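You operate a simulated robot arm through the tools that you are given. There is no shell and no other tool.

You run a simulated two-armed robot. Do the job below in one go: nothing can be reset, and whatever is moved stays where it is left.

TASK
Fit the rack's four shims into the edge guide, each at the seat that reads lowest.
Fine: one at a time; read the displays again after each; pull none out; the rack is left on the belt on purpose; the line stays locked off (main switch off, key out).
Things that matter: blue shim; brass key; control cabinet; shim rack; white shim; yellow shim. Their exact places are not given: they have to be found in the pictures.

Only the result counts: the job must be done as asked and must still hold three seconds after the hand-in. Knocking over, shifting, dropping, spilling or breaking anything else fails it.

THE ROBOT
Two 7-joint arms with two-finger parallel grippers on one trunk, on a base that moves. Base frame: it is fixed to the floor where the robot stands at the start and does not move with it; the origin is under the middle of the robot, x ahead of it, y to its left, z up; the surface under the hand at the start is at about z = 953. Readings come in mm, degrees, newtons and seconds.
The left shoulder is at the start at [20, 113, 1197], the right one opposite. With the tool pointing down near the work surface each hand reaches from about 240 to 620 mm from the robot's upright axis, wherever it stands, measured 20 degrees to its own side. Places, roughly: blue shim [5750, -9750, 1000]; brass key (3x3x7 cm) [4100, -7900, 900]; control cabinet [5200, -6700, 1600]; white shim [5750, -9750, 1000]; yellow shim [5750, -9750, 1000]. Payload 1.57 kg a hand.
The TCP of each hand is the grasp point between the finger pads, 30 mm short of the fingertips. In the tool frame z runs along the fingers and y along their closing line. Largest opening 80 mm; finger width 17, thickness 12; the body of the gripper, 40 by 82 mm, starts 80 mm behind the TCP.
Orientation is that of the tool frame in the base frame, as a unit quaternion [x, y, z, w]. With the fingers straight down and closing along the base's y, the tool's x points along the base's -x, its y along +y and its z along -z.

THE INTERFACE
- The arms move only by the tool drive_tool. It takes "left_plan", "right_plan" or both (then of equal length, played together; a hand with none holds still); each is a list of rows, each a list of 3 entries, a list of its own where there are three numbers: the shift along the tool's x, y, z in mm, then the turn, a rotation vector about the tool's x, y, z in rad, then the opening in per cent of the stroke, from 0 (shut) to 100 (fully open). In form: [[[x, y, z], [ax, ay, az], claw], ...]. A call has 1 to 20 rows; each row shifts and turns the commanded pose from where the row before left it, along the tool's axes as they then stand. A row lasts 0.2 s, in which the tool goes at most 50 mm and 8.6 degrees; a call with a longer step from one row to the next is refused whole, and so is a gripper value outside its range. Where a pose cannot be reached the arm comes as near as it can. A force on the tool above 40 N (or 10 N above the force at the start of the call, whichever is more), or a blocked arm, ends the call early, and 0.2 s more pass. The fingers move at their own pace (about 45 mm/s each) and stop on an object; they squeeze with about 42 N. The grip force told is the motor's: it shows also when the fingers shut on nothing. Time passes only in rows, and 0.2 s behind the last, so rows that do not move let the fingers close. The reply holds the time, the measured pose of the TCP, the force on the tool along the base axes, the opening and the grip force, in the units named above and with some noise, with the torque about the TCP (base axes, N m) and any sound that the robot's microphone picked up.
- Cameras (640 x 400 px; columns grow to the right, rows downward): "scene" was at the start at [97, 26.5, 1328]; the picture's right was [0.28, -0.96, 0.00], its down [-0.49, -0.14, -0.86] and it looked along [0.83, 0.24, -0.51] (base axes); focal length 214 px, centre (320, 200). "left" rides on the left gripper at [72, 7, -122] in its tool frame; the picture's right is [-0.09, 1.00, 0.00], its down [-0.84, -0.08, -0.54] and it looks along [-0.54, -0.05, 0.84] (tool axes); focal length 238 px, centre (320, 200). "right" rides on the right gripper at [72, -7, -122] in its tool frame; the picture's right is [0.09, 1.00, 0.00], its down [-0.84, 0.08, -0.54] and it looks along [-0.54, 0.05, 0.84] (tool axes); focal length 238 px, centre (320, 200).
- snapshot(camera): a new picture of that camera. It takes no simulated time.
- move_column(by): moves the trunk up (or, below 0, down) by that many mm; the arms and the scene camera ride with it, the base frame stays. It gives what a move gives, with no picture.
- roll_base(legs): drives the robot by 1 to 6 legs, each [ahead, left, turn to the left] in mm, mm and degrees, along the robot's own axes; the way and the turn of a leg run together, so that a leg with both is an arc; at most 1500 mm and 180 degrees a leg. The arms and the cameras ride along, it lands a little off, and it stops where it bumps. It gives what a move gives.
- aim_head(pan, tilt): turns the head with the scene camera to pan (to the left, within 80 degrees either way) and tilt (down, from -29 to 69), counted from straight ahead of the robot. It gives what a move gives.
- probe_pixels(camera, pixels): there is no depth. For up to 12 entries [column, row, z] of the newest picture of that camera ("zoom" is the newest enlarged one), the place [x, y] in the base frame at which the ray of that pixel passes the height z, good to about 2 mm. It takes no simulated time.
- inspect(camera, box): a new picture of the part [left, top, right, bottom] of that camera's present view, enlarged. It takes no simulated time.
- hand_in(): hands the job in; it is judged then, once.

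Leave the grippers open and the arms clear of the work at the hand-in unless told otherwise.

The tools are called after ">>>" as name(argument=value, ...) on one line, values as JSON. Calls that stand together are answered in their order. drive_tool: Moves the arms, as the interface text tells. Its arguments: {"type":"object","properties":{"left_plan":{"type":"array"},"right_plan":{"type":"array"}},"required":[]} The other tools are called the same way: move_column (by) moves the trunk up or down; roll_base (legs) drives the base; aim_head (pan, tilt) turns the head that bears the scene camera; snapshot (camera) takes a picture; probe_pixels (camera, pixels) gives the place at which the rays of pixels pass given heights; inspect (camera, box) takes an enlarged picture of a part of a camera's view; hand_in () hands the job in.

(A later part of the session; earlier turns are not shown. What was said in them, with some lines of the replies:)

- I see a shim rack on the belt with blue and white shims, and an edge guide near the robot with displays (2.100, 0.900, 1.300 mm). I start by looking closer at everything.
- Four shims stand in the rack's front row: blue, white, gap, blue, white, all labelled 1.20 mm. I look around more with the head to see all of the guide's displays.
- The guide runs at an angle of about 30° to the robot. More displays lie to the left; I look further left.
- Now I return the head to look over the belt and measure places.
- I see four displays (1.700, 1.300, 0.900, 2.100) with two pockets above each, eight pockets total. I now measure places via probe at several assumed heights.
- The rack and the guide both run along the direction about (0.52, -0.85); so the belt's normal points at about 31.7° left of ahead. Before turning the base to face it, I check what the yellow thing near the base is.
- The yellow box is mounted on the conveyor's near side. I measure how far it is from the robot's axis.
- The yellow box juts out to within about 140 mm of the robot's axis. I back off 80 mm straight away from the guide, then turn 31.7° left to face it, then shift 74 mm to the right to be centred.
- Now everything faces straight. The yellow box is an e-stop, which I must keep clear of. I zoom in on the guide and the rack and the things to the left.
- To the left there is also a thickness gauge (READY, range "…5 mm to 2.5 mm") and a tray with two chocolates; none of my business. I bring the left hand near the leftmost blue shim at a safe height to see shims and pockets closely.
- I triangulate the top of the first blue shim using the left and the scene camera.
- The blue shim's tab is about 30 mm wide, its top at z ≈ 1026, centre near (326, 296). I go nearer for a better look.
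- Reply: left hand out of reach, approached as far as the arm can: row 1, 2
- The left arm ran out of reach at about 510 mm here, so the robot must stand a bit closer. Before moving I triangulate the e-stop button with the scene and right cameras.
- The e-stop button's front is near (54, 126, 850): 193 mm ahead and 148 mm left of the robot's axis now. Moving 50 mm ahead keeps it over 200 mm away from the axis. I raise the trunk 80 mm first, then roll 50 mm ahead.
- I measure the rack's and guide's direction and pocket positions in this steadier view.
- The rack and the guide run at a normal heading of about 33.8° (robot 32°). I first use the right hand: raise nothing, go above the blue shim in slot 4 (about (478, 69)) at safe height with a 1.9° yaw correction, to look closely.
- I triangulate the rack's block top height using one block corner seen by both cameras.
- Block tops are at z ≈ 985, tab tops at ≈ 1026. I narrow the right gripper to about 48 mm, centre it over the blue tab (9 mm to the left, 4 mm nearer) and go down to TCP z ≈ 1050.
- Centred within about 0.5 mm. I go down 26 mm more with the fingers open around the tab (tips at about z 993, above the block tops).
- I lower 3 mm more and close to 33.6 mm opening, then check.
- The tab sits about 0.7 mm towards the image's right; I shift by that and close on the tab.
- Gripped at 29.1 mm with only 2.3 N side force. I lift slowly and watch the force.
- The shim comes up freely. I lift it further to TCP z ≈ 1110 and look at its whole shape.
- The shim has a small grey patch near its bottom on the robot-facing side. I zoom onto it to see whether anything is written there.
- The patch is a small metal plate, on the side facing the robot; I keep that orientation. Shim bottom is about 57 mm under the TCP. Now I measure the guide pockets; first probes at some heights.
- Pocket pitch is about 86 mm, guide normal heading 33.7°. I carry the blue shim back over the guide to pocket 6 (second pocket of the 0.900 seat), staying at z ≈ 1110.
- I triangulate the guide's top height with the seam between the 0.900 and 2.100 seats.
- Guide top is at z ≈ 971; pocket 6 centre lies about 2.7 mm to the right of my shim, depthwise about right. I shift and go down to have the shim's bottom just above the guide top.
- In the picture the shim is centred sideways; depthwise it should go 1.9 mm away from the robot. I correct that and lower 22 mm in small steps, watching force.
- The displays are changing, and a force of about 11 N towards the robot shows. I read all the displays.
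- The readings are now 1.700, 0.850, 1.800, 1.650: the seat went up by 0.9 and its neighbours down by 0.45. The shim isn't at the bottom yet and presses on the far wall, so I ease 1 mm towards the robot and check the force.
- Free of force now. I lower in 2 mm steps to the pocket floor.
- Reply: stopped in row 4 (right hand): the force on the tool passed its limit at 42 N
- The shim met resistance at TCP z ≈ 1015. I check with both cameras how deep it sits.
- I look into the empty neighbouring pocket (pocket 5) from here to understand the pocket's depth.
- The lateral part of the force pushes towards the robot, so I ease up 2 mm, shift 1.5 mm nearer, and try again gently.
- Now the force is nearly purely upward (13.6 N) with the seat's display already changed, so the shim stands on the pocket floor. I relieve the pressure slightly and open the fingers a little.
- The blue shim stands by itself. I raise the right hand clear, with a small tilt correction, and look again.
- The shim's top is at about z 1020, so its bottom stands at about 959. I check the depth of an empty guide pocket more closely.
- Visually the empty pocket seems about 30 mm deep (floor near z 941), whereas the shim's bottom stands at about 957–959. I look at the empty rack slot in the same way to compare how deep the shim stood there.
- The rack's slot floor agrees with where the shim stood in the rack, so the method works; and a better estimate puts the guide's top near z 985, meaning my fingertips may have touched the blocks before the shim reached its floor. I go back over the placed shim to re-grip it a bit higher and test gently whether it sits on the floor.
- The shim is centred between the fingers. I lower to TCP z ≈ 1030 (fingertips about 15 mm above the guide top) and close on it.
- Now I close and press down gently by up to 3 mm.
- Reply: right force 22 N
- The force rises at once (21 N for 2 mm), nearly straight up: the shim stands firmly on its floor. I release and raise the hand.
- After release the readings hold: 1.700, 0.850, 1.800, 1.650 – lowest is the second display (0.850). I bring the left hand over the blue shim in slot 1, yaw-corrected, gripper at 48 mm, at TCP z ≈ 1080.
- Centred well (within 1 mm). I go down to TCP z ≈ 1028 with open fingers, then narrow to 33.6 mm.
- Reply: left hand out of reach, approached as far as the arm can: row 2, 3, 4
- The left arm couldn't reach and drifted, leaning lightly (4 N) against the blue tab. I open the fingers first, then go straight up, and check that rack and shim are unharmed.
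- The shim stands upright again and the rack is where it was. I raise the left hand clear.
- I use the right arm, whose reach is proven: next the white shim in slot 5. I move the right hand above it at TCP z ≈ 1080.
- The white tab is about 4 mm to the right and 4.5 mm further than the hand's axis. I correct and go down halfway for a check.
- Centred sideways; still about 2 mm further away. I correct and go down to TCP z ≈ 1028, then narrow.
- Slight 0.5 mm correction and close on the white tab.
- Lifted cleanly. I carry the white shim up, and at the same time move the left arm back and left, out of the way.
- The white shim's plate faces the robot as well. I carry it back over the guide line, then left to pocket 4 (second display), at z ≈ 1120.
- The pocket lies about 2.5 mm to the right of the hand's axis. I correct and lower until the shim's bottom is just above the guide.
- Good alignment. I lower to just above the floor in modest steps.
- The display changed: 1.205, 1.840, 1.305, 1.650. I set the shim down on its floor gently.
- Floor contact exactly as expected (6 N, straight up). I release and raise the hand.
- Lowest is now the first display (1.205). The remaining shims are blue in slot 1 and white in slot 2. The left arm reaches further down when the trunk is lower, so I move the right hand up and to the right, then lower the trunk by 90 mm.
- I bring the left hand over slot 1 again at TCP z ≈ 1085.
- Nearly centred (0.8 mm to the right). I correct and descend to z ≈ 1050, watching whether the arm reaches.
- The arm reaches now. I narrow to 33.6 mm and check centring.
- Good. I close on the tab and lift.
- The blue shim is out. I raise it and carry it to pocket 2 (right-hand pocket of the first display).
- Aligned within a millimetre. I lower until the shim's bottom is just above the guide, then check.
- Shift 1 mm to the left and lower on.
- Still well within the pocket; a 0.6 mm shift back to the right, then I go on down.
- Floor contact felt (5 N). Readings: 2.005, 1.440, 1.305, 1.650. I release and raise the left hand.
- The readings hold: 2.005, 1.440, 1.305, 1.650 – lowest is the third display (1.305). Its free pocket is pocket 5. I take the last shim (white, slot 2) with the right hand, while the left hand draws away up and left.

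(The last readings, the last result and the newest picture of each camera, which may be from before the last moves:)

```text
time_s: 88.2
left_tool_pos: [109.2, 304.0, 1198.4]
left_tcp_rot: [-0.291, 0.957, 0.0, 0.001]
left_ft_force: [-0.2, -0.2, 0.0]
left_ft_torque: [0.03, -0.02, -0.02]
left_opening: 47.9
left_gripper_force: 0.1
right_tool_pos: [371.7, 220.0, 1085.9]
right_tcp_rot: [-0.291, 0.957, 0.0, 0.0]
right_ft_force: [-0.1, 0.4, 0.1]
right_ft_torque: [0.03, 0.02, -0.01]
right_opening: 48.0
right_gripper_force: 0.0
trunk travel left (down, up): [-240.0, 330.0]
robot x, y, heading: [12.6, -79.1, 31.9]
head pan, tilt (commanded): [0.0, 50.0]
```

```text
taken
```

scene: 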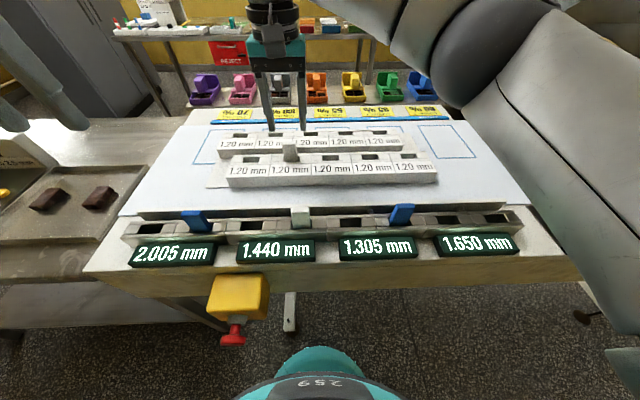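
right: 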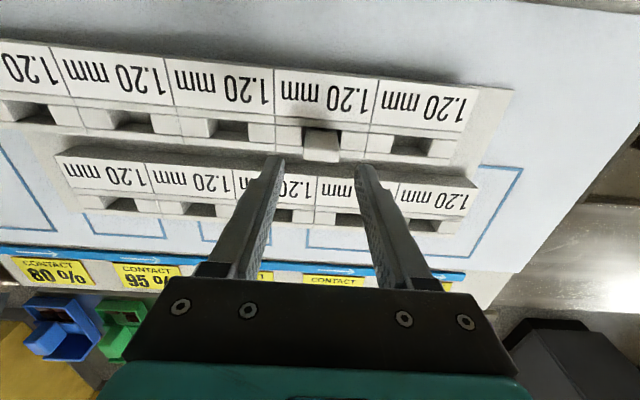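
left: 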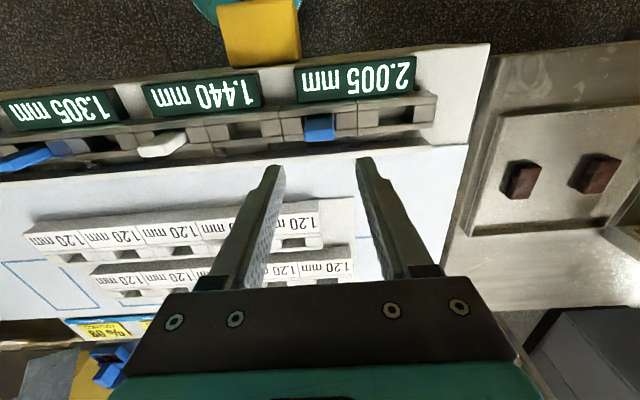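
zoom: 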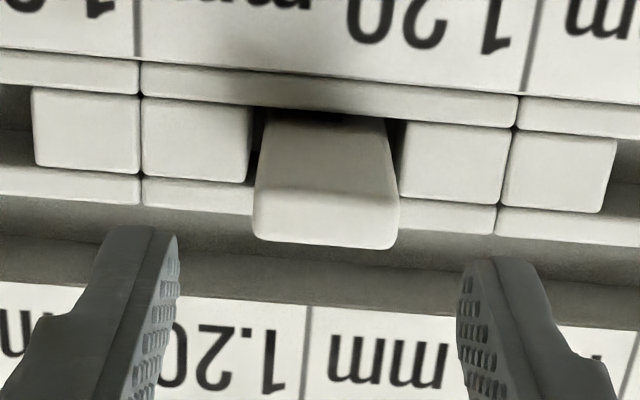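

Nearly centred (0.8 mm left, 0.6 mm further). I correct and descend in two stages to TCP z ≈ 1028.

>>> drive_tool(right_plan=[[[-0.6, 0.8, 10], [0, 0, 0], 60], [[0, 0, 12], [0, 0, 0], 60], [[0, 0, 12], [0, 0, 0], 60], [[0, 0, 0], [0, 0, 0], 60]])

>>> inspect(camera="right", box=[240, 110, 400, 210])

```text
time_s: 89.2
left_tool_pos: [108.3, 303.3, 1198.0]
left_tcp_rot: [-0.291, 0.957, -0.001, 0.001]
left_ft_force: [0.4, -0.4, -0.1]
left_ft_torque: [-0.01, -0.02, 0.03]
left_opening: 48.1
left_gripper_force: 0.0
right_tool_pos: [370.9, 220.5, 1052.0]
right_tcp_rot: [-0.291, 0.957, 0.0, 0.0]
right_ft_force: [-0.2, -0.1, 0.1]
right_ft_torque: [0.0, -0.02, 0.0]
right_opening: 47.8
right_gripper_force: 0.1
trunk travel left (down, up): [-240.0, 330.0]
robot x, y, heading: [11.4, -75.7, 31.8]
head pan, tilt (commanded): [0.0, 50.0]
```

```text
4.00 times, centred on (320, 160) of right
```

zoom: 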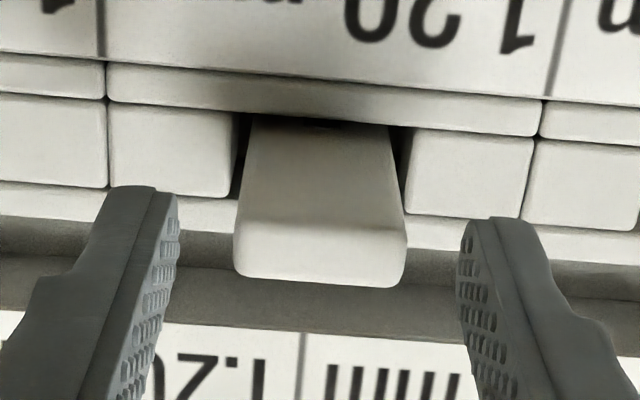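

>>> drive_tool(right_plan=[[[-0.4, 0, 12], [0, 0, 0], 60], [[0, 0, 12], [0, 0, 0], 60], [[0, 0, 0], [0, 0, 0], 42], [[0, 0, 0], [0, 0, 0], 42]])

>>> inspect(camera="right", box=[240, 120, 400, 220])

```text
time_s: 90.2
left_tool_pos: [109.3, 303.9, 1198.9]
left_tcp_rot: [-0.291, 0.957, 0.0, 0.001]
left_ft_force: [-0.1, -0.5, -0.1]
left_ft_torque: [0.0, -0.05, 0.02]
left_opening: 48.1
left_gripper_force: 0.1
right_tool_pos: [371.5, 220.6, 1027.4]
right_tcp_rot: [-0.291, 0.957, 0.0, 0.0]
right_ft_force: [-0.4, 1.0, 0.2]
right_ft_torque: [0.01, 0.02, 0.0]
right_opening: 33.9
right_gripper_force: 0.0
trunk travel left (down, up): [-240.0, 330.0]
robot x, y, heading: [9.5, -76.2, 32.0]
head pan, tilt (commanded): [0.0, 50.0]
```

```text
4.00 times, centred on (320, 170) of right
```

zoom: 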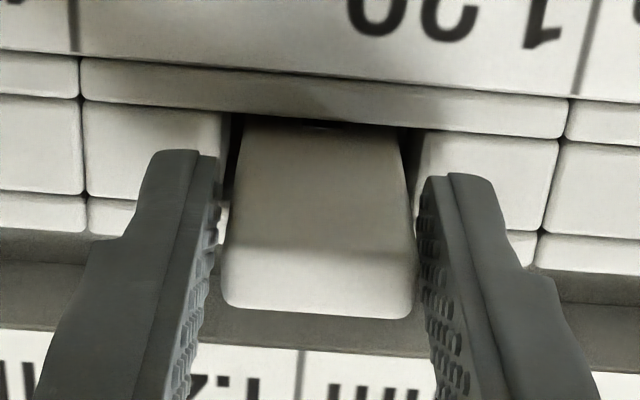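

Well centred. I close on it and lift.

>>> drive_tool(right_plan=[[[0, 0.2, 0], [0, 0, 0], 40], [[0, 0, 0], [0, 0, 0], 36], [[0, 0, 0], [0, 0, 0], 25], [[0, 0, 0], [0, 0, 0], 10], [[0, 0, 0], [0, 0, 0], 10]])

>>> drive_tool(right_plan=[[[0, 0, -4], [0, 0, 0], 10], [[0, 0, -6], [0, 0, 0], 10], [[0, 0, -10], [0, 0, 0], 10], [[0, 0, -20], [0, 0, 0], 10], [[0, 0, 0], [0, 0, 0], 10]])

>>> inspect(camera="scene", box=[190, 110, 450, 225])

```text
time_s: 91.4
left_tool_pos: [108.1, 304.0, 1197.6]
left_tcp_rot: [-0.292, 0.956, -0.001, 0.001]
left_ft_force: [-0.8, -0.9, -0.6]
left_ft_torque: [-0.01, -0.01, -0.01]
left_opening: 48.0
left_gripper_force: 0.0
right_tool_pos: [371.9, 221.3, 1027.1]
right_tcp_rot: [-0.292, 0.956, 0.0, 0.0]
right_ft_force: [0.8, 0.0, 1.2]
right_ft_torque: [0.01, 0.0, 0.06]
right_opening: 28.7
right_gripper_force: 38.5
trunk travel left (down, up): [-240.0, 330.0]
robot x, y, heading: [10.2, -78.6, 31.9]
head pan, tilt (commanded): [0.0, 50.0]
```

```text
time_s: 92.6
left_tool_pos: [109.6, 303.9, 1197.6]
left_tcp_rot: [-0.291, 0.957, 0.0, 0.002]
left_ft_force: [0.0, -0.8, -0.8]
left_ft_torque: [-0.02, 0.01, -0.01]
left_opening: 47.7
left_gripper_force: 0.0
right_tool_pos: [371.4, 220.8, 1068.4]
right_tcp_rot: [-0.291, 0.957, -0.001, -0.001]
right_ft_force: [0.1, 0.0, -0.4]
right_ft_torque: [0.02, -0.01, 0.03]
right_opening: 28.3
right_gripper_force: 38.7
trunk travel left (down, up): [-240.0, 330.0]
robot x, y, heading: [16.4, -78.1, 31.8]
head pan, tilt (commanded): [0.0, 50.0]
```

```text
2.46 times, centred on (320, 168) of scene
```

zoom: 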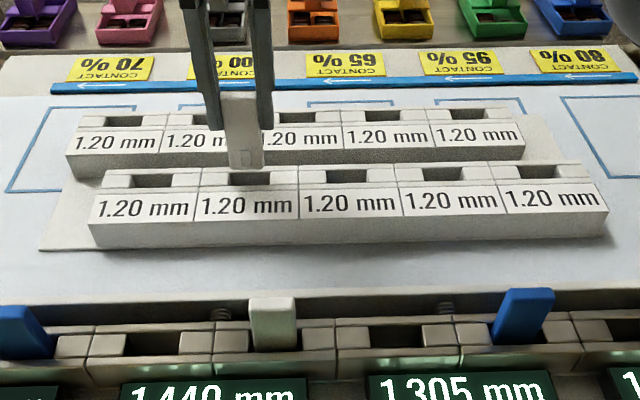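

The rack is empty now and unmoved. I carry the last shim to pocket 5.

>>> drive_tool(right_plan=[[[0, 0, -25], [0, 0, 0], 10], [[0, 0, -25], [0, 0, 0], 10], [[34.1, -22.6, 0], [0, 0, 0], 10], [[34.1, -22.6, 0], [0, 0, 0], 10], [[34.1, -22.6, 0], [0, 0, 0], 10], [[34.1, -22.6, 0], [0, 0, 0], 10], [[34.1, -22.7, 0], [0, 0, 0], 10], [[0, 0, 0], [0, 0, 0], 10]])

>>> snapshot(camera="right")

>>> inspect(camera="right", box=[240, 80, 400, 180])

>>> snapshot(camera="scene")

```text
time_s: 94.4
left_tool_pos: [108.1, 305.1, 1198.0]
left_tcp_rot: [-0.291, 0.957, 0.0, 0.001]
left_ft_force: [0.7, 0.4, 0.4]
left_ft_torque: [0.0, 0.01, 0.02]
left_opening: 48.0
left_gripper_force: 0.0
right_tool_pos: [293.9, 31.7, 1117.9]
right_tcp_rot: [-0.29, 0.957, 0.0, -0.001]
right_ft_force: [0.4, 0.7, 1.1]
right_ft_torque: [0.01, -0.01, -0.05]
right_opening: 28.7
right_gripper_force: 38.7
trunk travel left (down, up): [-240.0, 330.0]
robot x, y, heading: [15.0, -79.9, 31.9]
head pan, tilt (commanded): [0.0, 50.0]
```

```text
taken
```

right: 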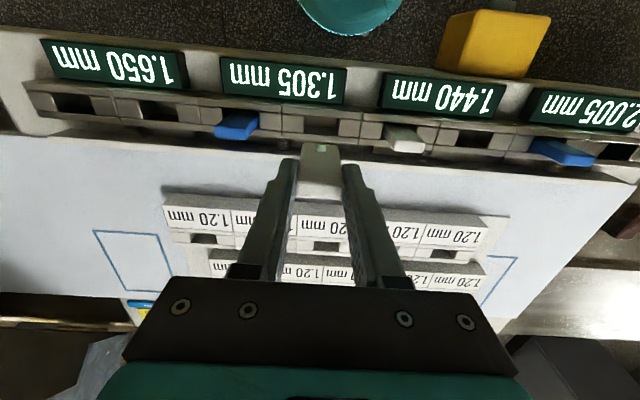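

```text
4.00 times, centred on (320, 130) of right
```

zoom: 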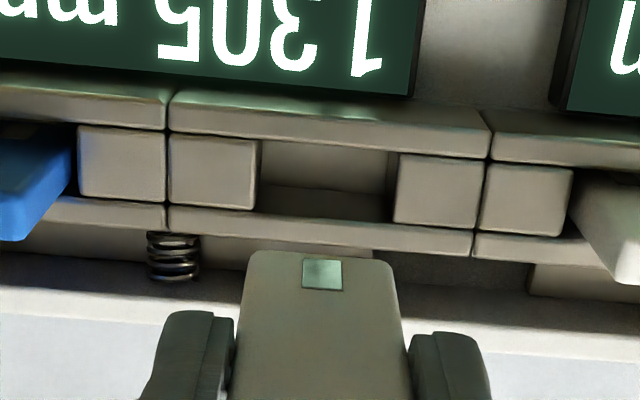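

```text
taken
```

scene: 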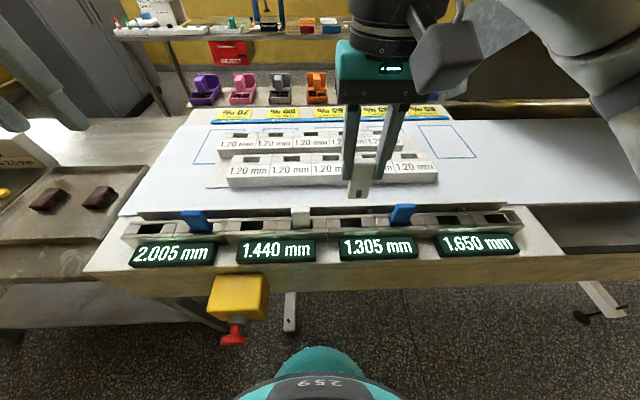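

Pocket 5 lies about 1.3 mm to the left of the hand's axis. I correct and lower to just above the guide.

>>> drive_tool(right_plan=[[[0.3, 1.3, 0], [0, 0, 0], 10], [[0, 0, 20], [0, 0, 0], 10], [[0, 0, 20], [0, 0, 0], 10], [[0, 0, 18], [0, 0, 0], 10], [[0, 0, 0], [0, 0, 0], 10]])

>>> inspect(camera="right", box=[240, 80, 400, 180])

>>> inspect(camera="scene", box=[310, 180, 420, 250])

```text
time_s: 95.6
left_tool_pos: [109.7, 304.0, 1198.3]
left_tcp_rot: [-0.292, 0.957, -0.001, 0.0]
left_ft_force: [0.0, 0.1, -0.5]
left_ft_torque: [-0.03, -0.04, 0.03]
left_opening: 48.1
left_gripper_force: 0.0
right_tool_pos: [292.4, 33.2, 1059.2]
right_tcp_rot: [-0.291, 0.957, 0.0, -0.001]
right_ft_force: [0.5, -1.1, 0.5]
right_ft_torque: [0.0, 0.0, -0.01]
right_opening: 28.7
right_gripper_force: 38.9
trunk travel left (down, up): [-240.0, 330.0]
robot x, y, heading: [13.5, -83.0, 31.9]
head pan, tilt (commanded): [0.0, 50.0]
```

```text
4.00 times, centred on (320, 130) of right
```

zoom: 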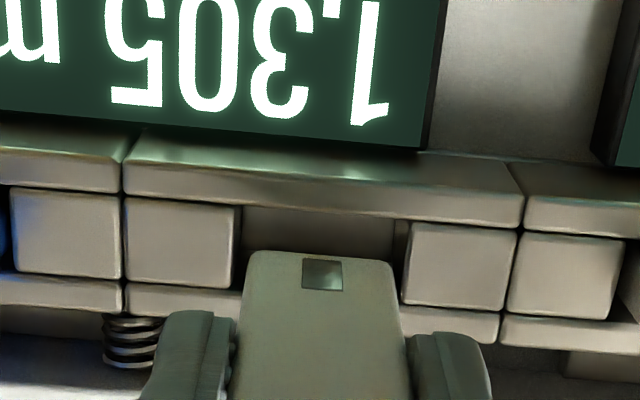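

```text
5.71 times, centred on (365, 215) of scene
```

zoom: 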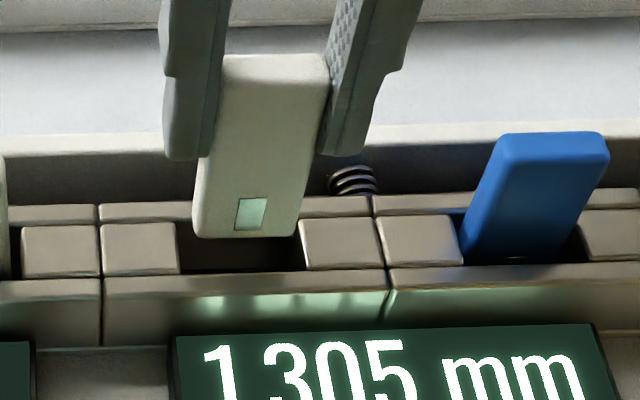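

Well aligned. I lower on.

>>> drive_tool(right_plan=[[[0, 0, 7], [0, 0, 0], 10], [[0, 0, 8], [0, 0, 0], 10], [[0, 0, 6], [0, 0, 0], 10], [[0, 0, 5], [0, 0, 0], 10], [[0, 0, 0], [0, 0, 0], 10]])

>>> inspect(camera="right", box=[240, 100, 400, 200])

```text
time_s: 96.8
left_tool_pos: [107.3, 304.1, 1197.5]
left_tcp_rot: [-0.292, 0.956, -0.001, 0.001]
left_ft_force: [-0.3, 0.4, 0.6]
left_ft_torque: [-0.01, -0.02, 0.03]
left_opening: 48.0
left_gripper_force: 0.0
right_tool_pos: [291.1, 34.0, 1034.7]
right_tcp_rot: [-0.291, 0.957, 0.0, -0.001]
right_ft_force: [0.0, 0.2, -0.7]
right_ft_torque: [-0.01, 0.01, -0.03]
right_opening: 28.7
right_gripper_force: 38.6
trunk travel left (down, up): [-240.0, 330.0]
robot x, y, heading: [10.7, -76.7, 32.0]
head pan, tilt (commanded): [0.0, 50.0]
```

```text
4.00 times, centred on (320, 150) of right
```

zoom: 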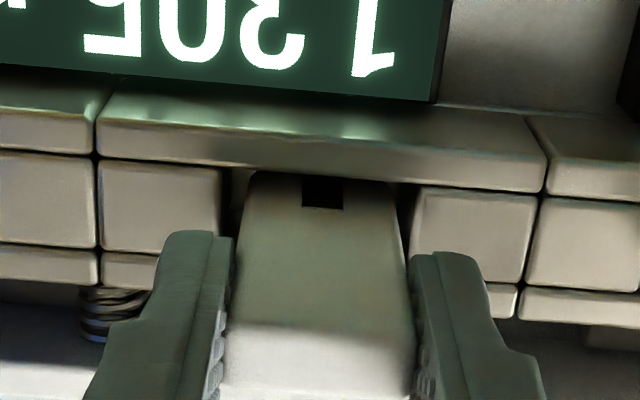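

>>> drive_tool(right_plan=[[[0, 0, 3], [0, 0, 0], 10], [[0, 0, 3], [0, 0, 0], 10], [[0, 0, 3], [0, 0, 0], 10], [[0, 0, 0], [0, 0, 0], 10]])

>>> drive_tool(right_plan=[[[0, 0, 1], [0, 0, 0], 10], [[0, 0, 1], [0, 0, 0], 10], [[0, 0, 1], [0, 0, 0], 10], [[0, 0, 0], [0, 0, 0], 10]])

>>> inspect(camera="scene", box=[120, 195, 530, 275])

```text
time_s: 97.8
left_tool_pos: [108.5, 303.6, 1198.2]
left_tcp_rot: [-0.292, 0.956, -0.001, 0.0]
left_ft_force: [0.7, 0.2, 0.2]
left_ft_torque: [0.0, 0.02, 0.02]
left_opening: 47.6
left_gripper_force: 0.0
right_tool_pos: [292.0, 34.4, 1024.5]
right_tcp_rot: [-0.292, 0.956, -0.001, -0.001]
right_ft_force: [-1.3, 1.0, 0.2]
right_ft_torque: [0.0, 0.0, 0.03]
right_opening: 28.7
right_gripper_force: 38.9
trunk travel left (down, up): [-240.0, 330.0]
robot x, y, heading: [14.1, -79.7, 32.2]
head pan, tilt (commanded): [0.0, 50.0]
```

```text
time_s: 98.8
left_tool_pos: [108.9, 303.3, 1198.2]
left_tcp_rot: [-0.292, 0.956, -0.001, 0.001]
left_ft_force: [-0.2, -0.1, -0.6]
left_ft_torque: [0.0, 0.05, -0.01]
left_opening: 47.8
left_gripper_force: 0.1
right_tool_pos: [292.1, 32.8, 1022.1]
right_tcp_rot: [-0.291, 0.957, 0.001, -0.002]
right_ft_force: [0.1, -0.3, 3.9]
right_ft_torque: [-0.04, -0.02, -0.03]
right_opening: 28.7
right_gripper_force: 38.6
trunk travel left (down, up): [-240.0, 330.0]
robot x, y, heading: [10.8, -77.5, 31.9]
head pan, tilt (commanded): [0.0, 50.0]
```

```text
1.56 times, centred on (325, 235) of scene
```

zoom: 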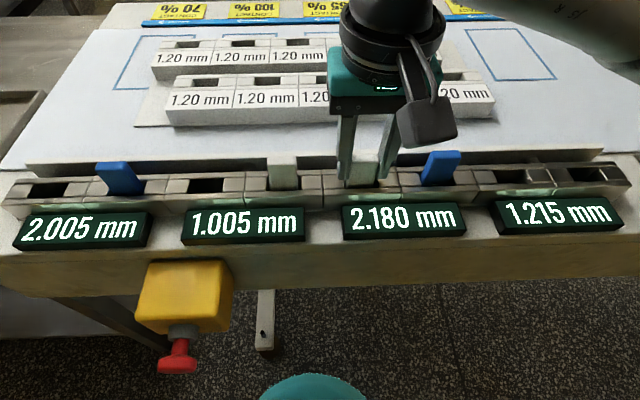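

Floor contact (4 N up); readings now 2.005, 1.005, 2.180, 1.215. I release and raise the right hand.

>>> drive_tool(right_plan=[[[0, 0, -0.4], [0, 0, 0], 10], [[0, 0, 0], [0, 0, 0], 44], [[0, 0, 0], [0, 0, 0], 44], [[0, 0, -10], [0, 0, 0], 44], [[0, 0, -25], [0, 0, 0], 50], [[0, 0, -35], [0, 0, 0], 60], [[0, 0, -40], [0, 0, 0], 60], [[0, -30, -30], [0, 0, 0], 80], [[0, -40, -10], [0, 0, 0], 100], [[0, -40, 0], [0, 0, 0], 100], [[0, -40, 0], [0, 0, 0], 100], [[0, 0, 0], [0, 0, 0], 100]])

>>> snapshot(camera="scene")

>>> inspect(camera="scene", box=[120, 195, 530, 275])

>>> inspect(camera="scene", box=[120, 190, 320, 260])

>>> inspect(camera="scene", box=[280, 190, 480, 260])

```text
time_s: 101.4
left_tool_pos: [109.2, 303.5, 1199.3]
left_tcp_rot: [-0.292, 0.956, -0.001, 0.002]
left_ft_force: [-0.1, 0.4, 0.2]
left_ft_torque: [-0.02, -0.06, 0.02]
left_opening: 47.8
left_gripper_force: 0.0
right_tool_pos: [374.9, -91.1, 1171.2]
right_tcp_rot: [-0.291, 0.957, 0.0, 0.0]
right_ft_force: [-0.6, 0.0, 0.9]
right_ft_torque: [0.04, 0.03, -0.01]
right_opening: 80.0
right_gripper_force: 0.0
trunk travel left (down, up): [-240.0, 330.0]
robot x, y, heading: [11.5, -78.2, 32.0]
head pan, tilt (commanded): [0.0, 50.0]
```

```text
taken
```

scene: 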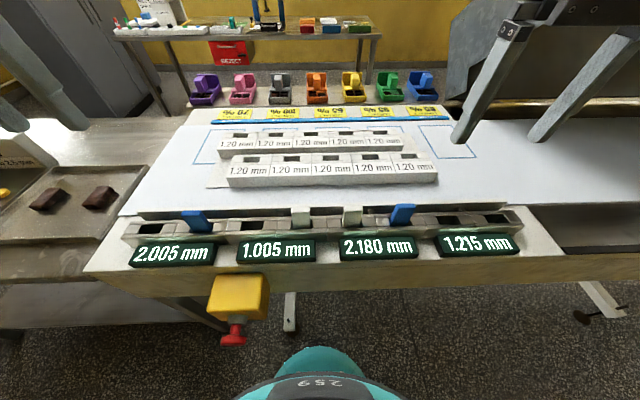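

```text
1.56 times, centred on (325, 235) of scene
```

zoom: 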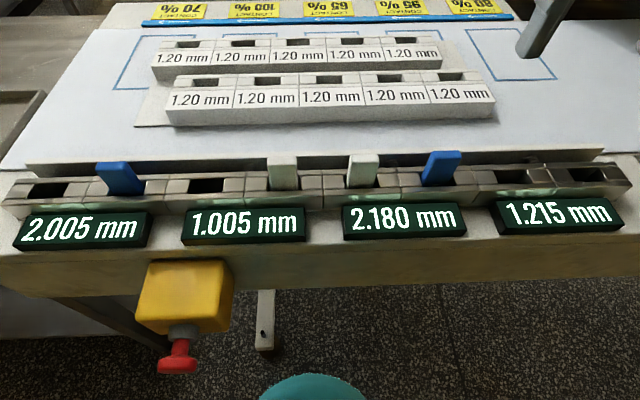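

```text
3.20 times, centred on (220, 225) of scene
```

zoom: 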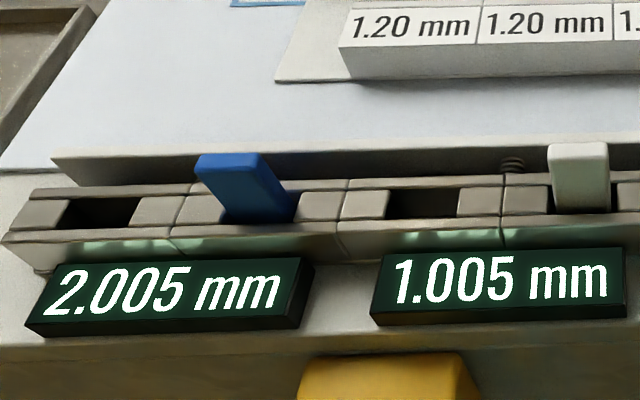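

```text
3.20 times, centred on (380, 225) of scene
```

zoom: 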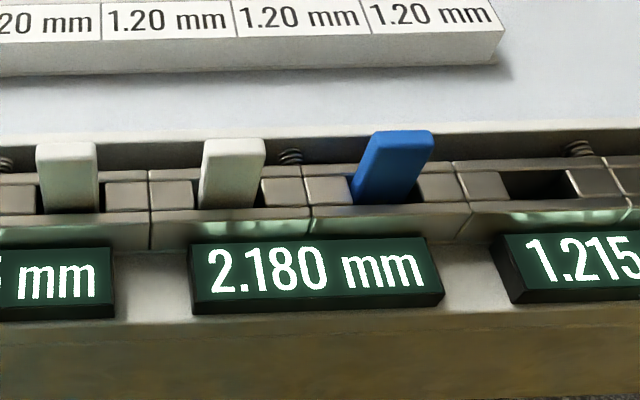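

All four shims stand in the guide and the readings hold (2.005, 1.005, 2.180, 1.215). I open the left gripper fully, raise the arms clear with the trunk, and verify that the rack hasn't shifted.

>>> drive_tool(left_plan=[[[0, 0, -20], [0, 0, 0], 100], [[0, 0, -20], [0, 0, 0], 100], [[0, 0, 0], [0, 0, 0], 100]], right_plan=[[[20, 0, -20], [0, 0, 0], 100], [[20, 0, -20], [0, 0, 0], 100], [[0, 0, 0], [0, 0, 0], 100]])

>>> move_column(by=90)

>>> snapshot(camera="scene")

>>> inspect(camera="scene", box=[200, 140, 460, 225])

>>> inspect(camera="scene", box=[140, 220, 500, 290])

>>> snapshot(camera="right")

>>> snapshot(camera="left")

```text
time_s: 102.2
left_tool_pos: [109.4, 303.6, 1239.1]
left_tcp_rot: [-0.291, 0.957, -0.001, 0.0]
left_ft_force: [0.4, 0.5, -0.2]
left_ft_torque: [0.01, -0.01, 0.0]
left_opening: 79.9
left_gripper_force: 0.1
right_tool_pos: [341.2, -113.7, 1212.0]
right_tcp_rot: [-0.29, 0.957, 0.0, -0.002]
right_ft_force: [0.9, 0.2, 0.6]
right_ft_torque: [0.0, -0.01, -0.02]
right_opening: 80.1
right_gripper_force: 0.1
trunk travel left (down, up): [-240.0, 330.0]
robot x, y, heading: [13.4, -73.0, 32.1]
head pan, tilt (commanded): [0.0, 50.0]
```

```text
time_s: 103.5
left_tool_pos: [107.3, 304.1, 1329.0]
left_tcp_rot: [-0.291, 0.957, 0.0, 0.001]
left_ft_force: [-0.1, -0.2, 0.8]
left_ft_torque: [0.02, 0.0, -0.02]
left_opening: 80.0
left_gripper_force: 0.0
right_tool_pos: [341.9, -114.4, 1302.1]
right_tcp_rot: [-0.29, 0.957, -0.001, 0.0]
right_ft_force: [0.4, -0.9, -1.0]
right_ft_torque: [0.01, -0.01, -0.01]
right_opening: 80.0
right_gripper_force: 0.0
trunk travel left (down, up): [-330.0, 240.0]
robot x, y, heading: [13.0, -78.1, 31.9]
head pan, tilt (commanded): [0.0, 50.0]
```

```text
taken
```

scene: 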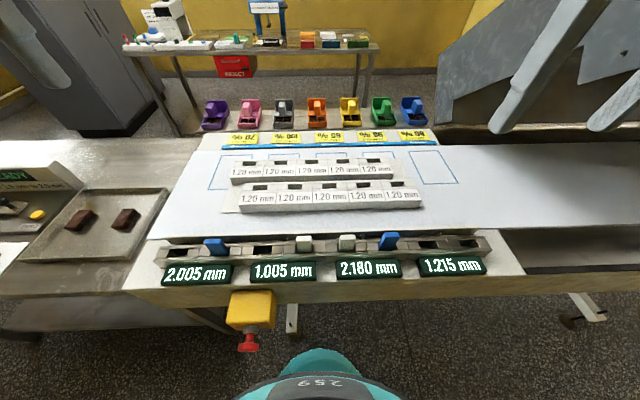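

```text
2.46 times, centred on (330, 182) of scene
```

zoom: 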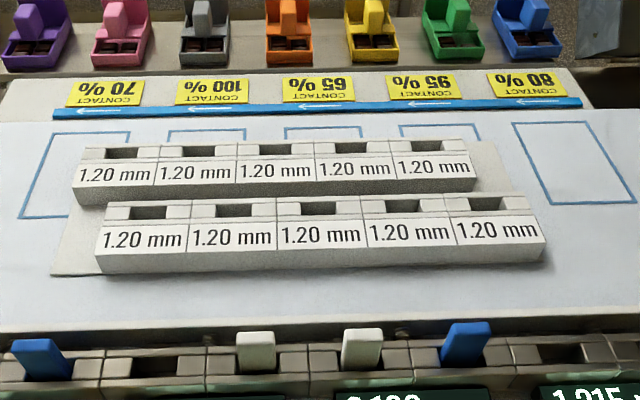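

```text
1.78 times, centred on (320, 255) of scene
```

zoom: 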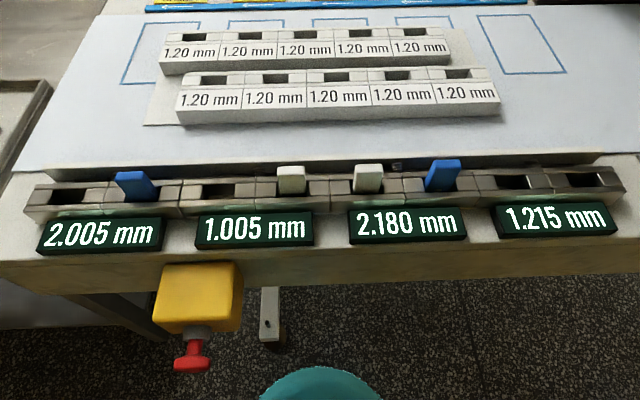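

```text
taken
```

right: 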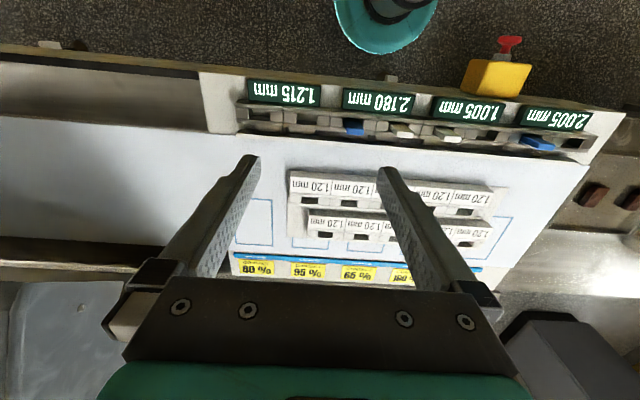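

```text
taken
```

left: 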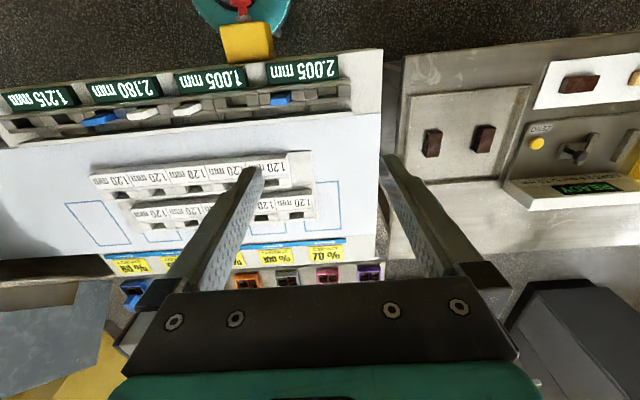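

All four shims stand in the guide, each put at the seat that read lowest at its time: third (0.900), second (0.850), first (1.205), third (1.305). The rack is empty and unmoved on the belt, the arms are raised clear and both grippers are open. I hand the job in.

>>> hand_in()

```text
The job is handed in.
```

All four shims from the rack are now in the edge guide, each fitted at the seat that read lowest at the time. I've handed the job in, but I haven't seen the verdict.

| Order | Shim | Seat (from left) | Reading before | Reading after |
|---|---|---|---|---|
| 1 | blue | third | 0.900 mm | 1.800 mm |
| 2 | white | second | 0.850 mm | 1.840 mm |
| 3 | blue | first | 1.205 mm | 2.005 mm |
| 4 | white | third (its other pocket) | 1.305 mm | 2.180 mm |

Each shim lowered the readings of the seats next to it, so I re-read all four displays after every one. At the hand-in they read 2.005, 1.005, 2.180 and 1.215 mm from left to right, and each shim had met firm resistance at the bottom of its pocket.

- **Slip:** on my first try for the left-most blue shim, the left arm fell short of its reach and leaned lightly on the shim. It stood up straight again once I opened the gripper, and the rack looks unmoved in the pictures.
- **Left as it was:** the empty rack is still on the belt. I did not touch the main switch, key or cabinet, and the spare shims further away (including the yellow one) were not needed.
- **Arms:** both are raised clear of the work with the grippers open.
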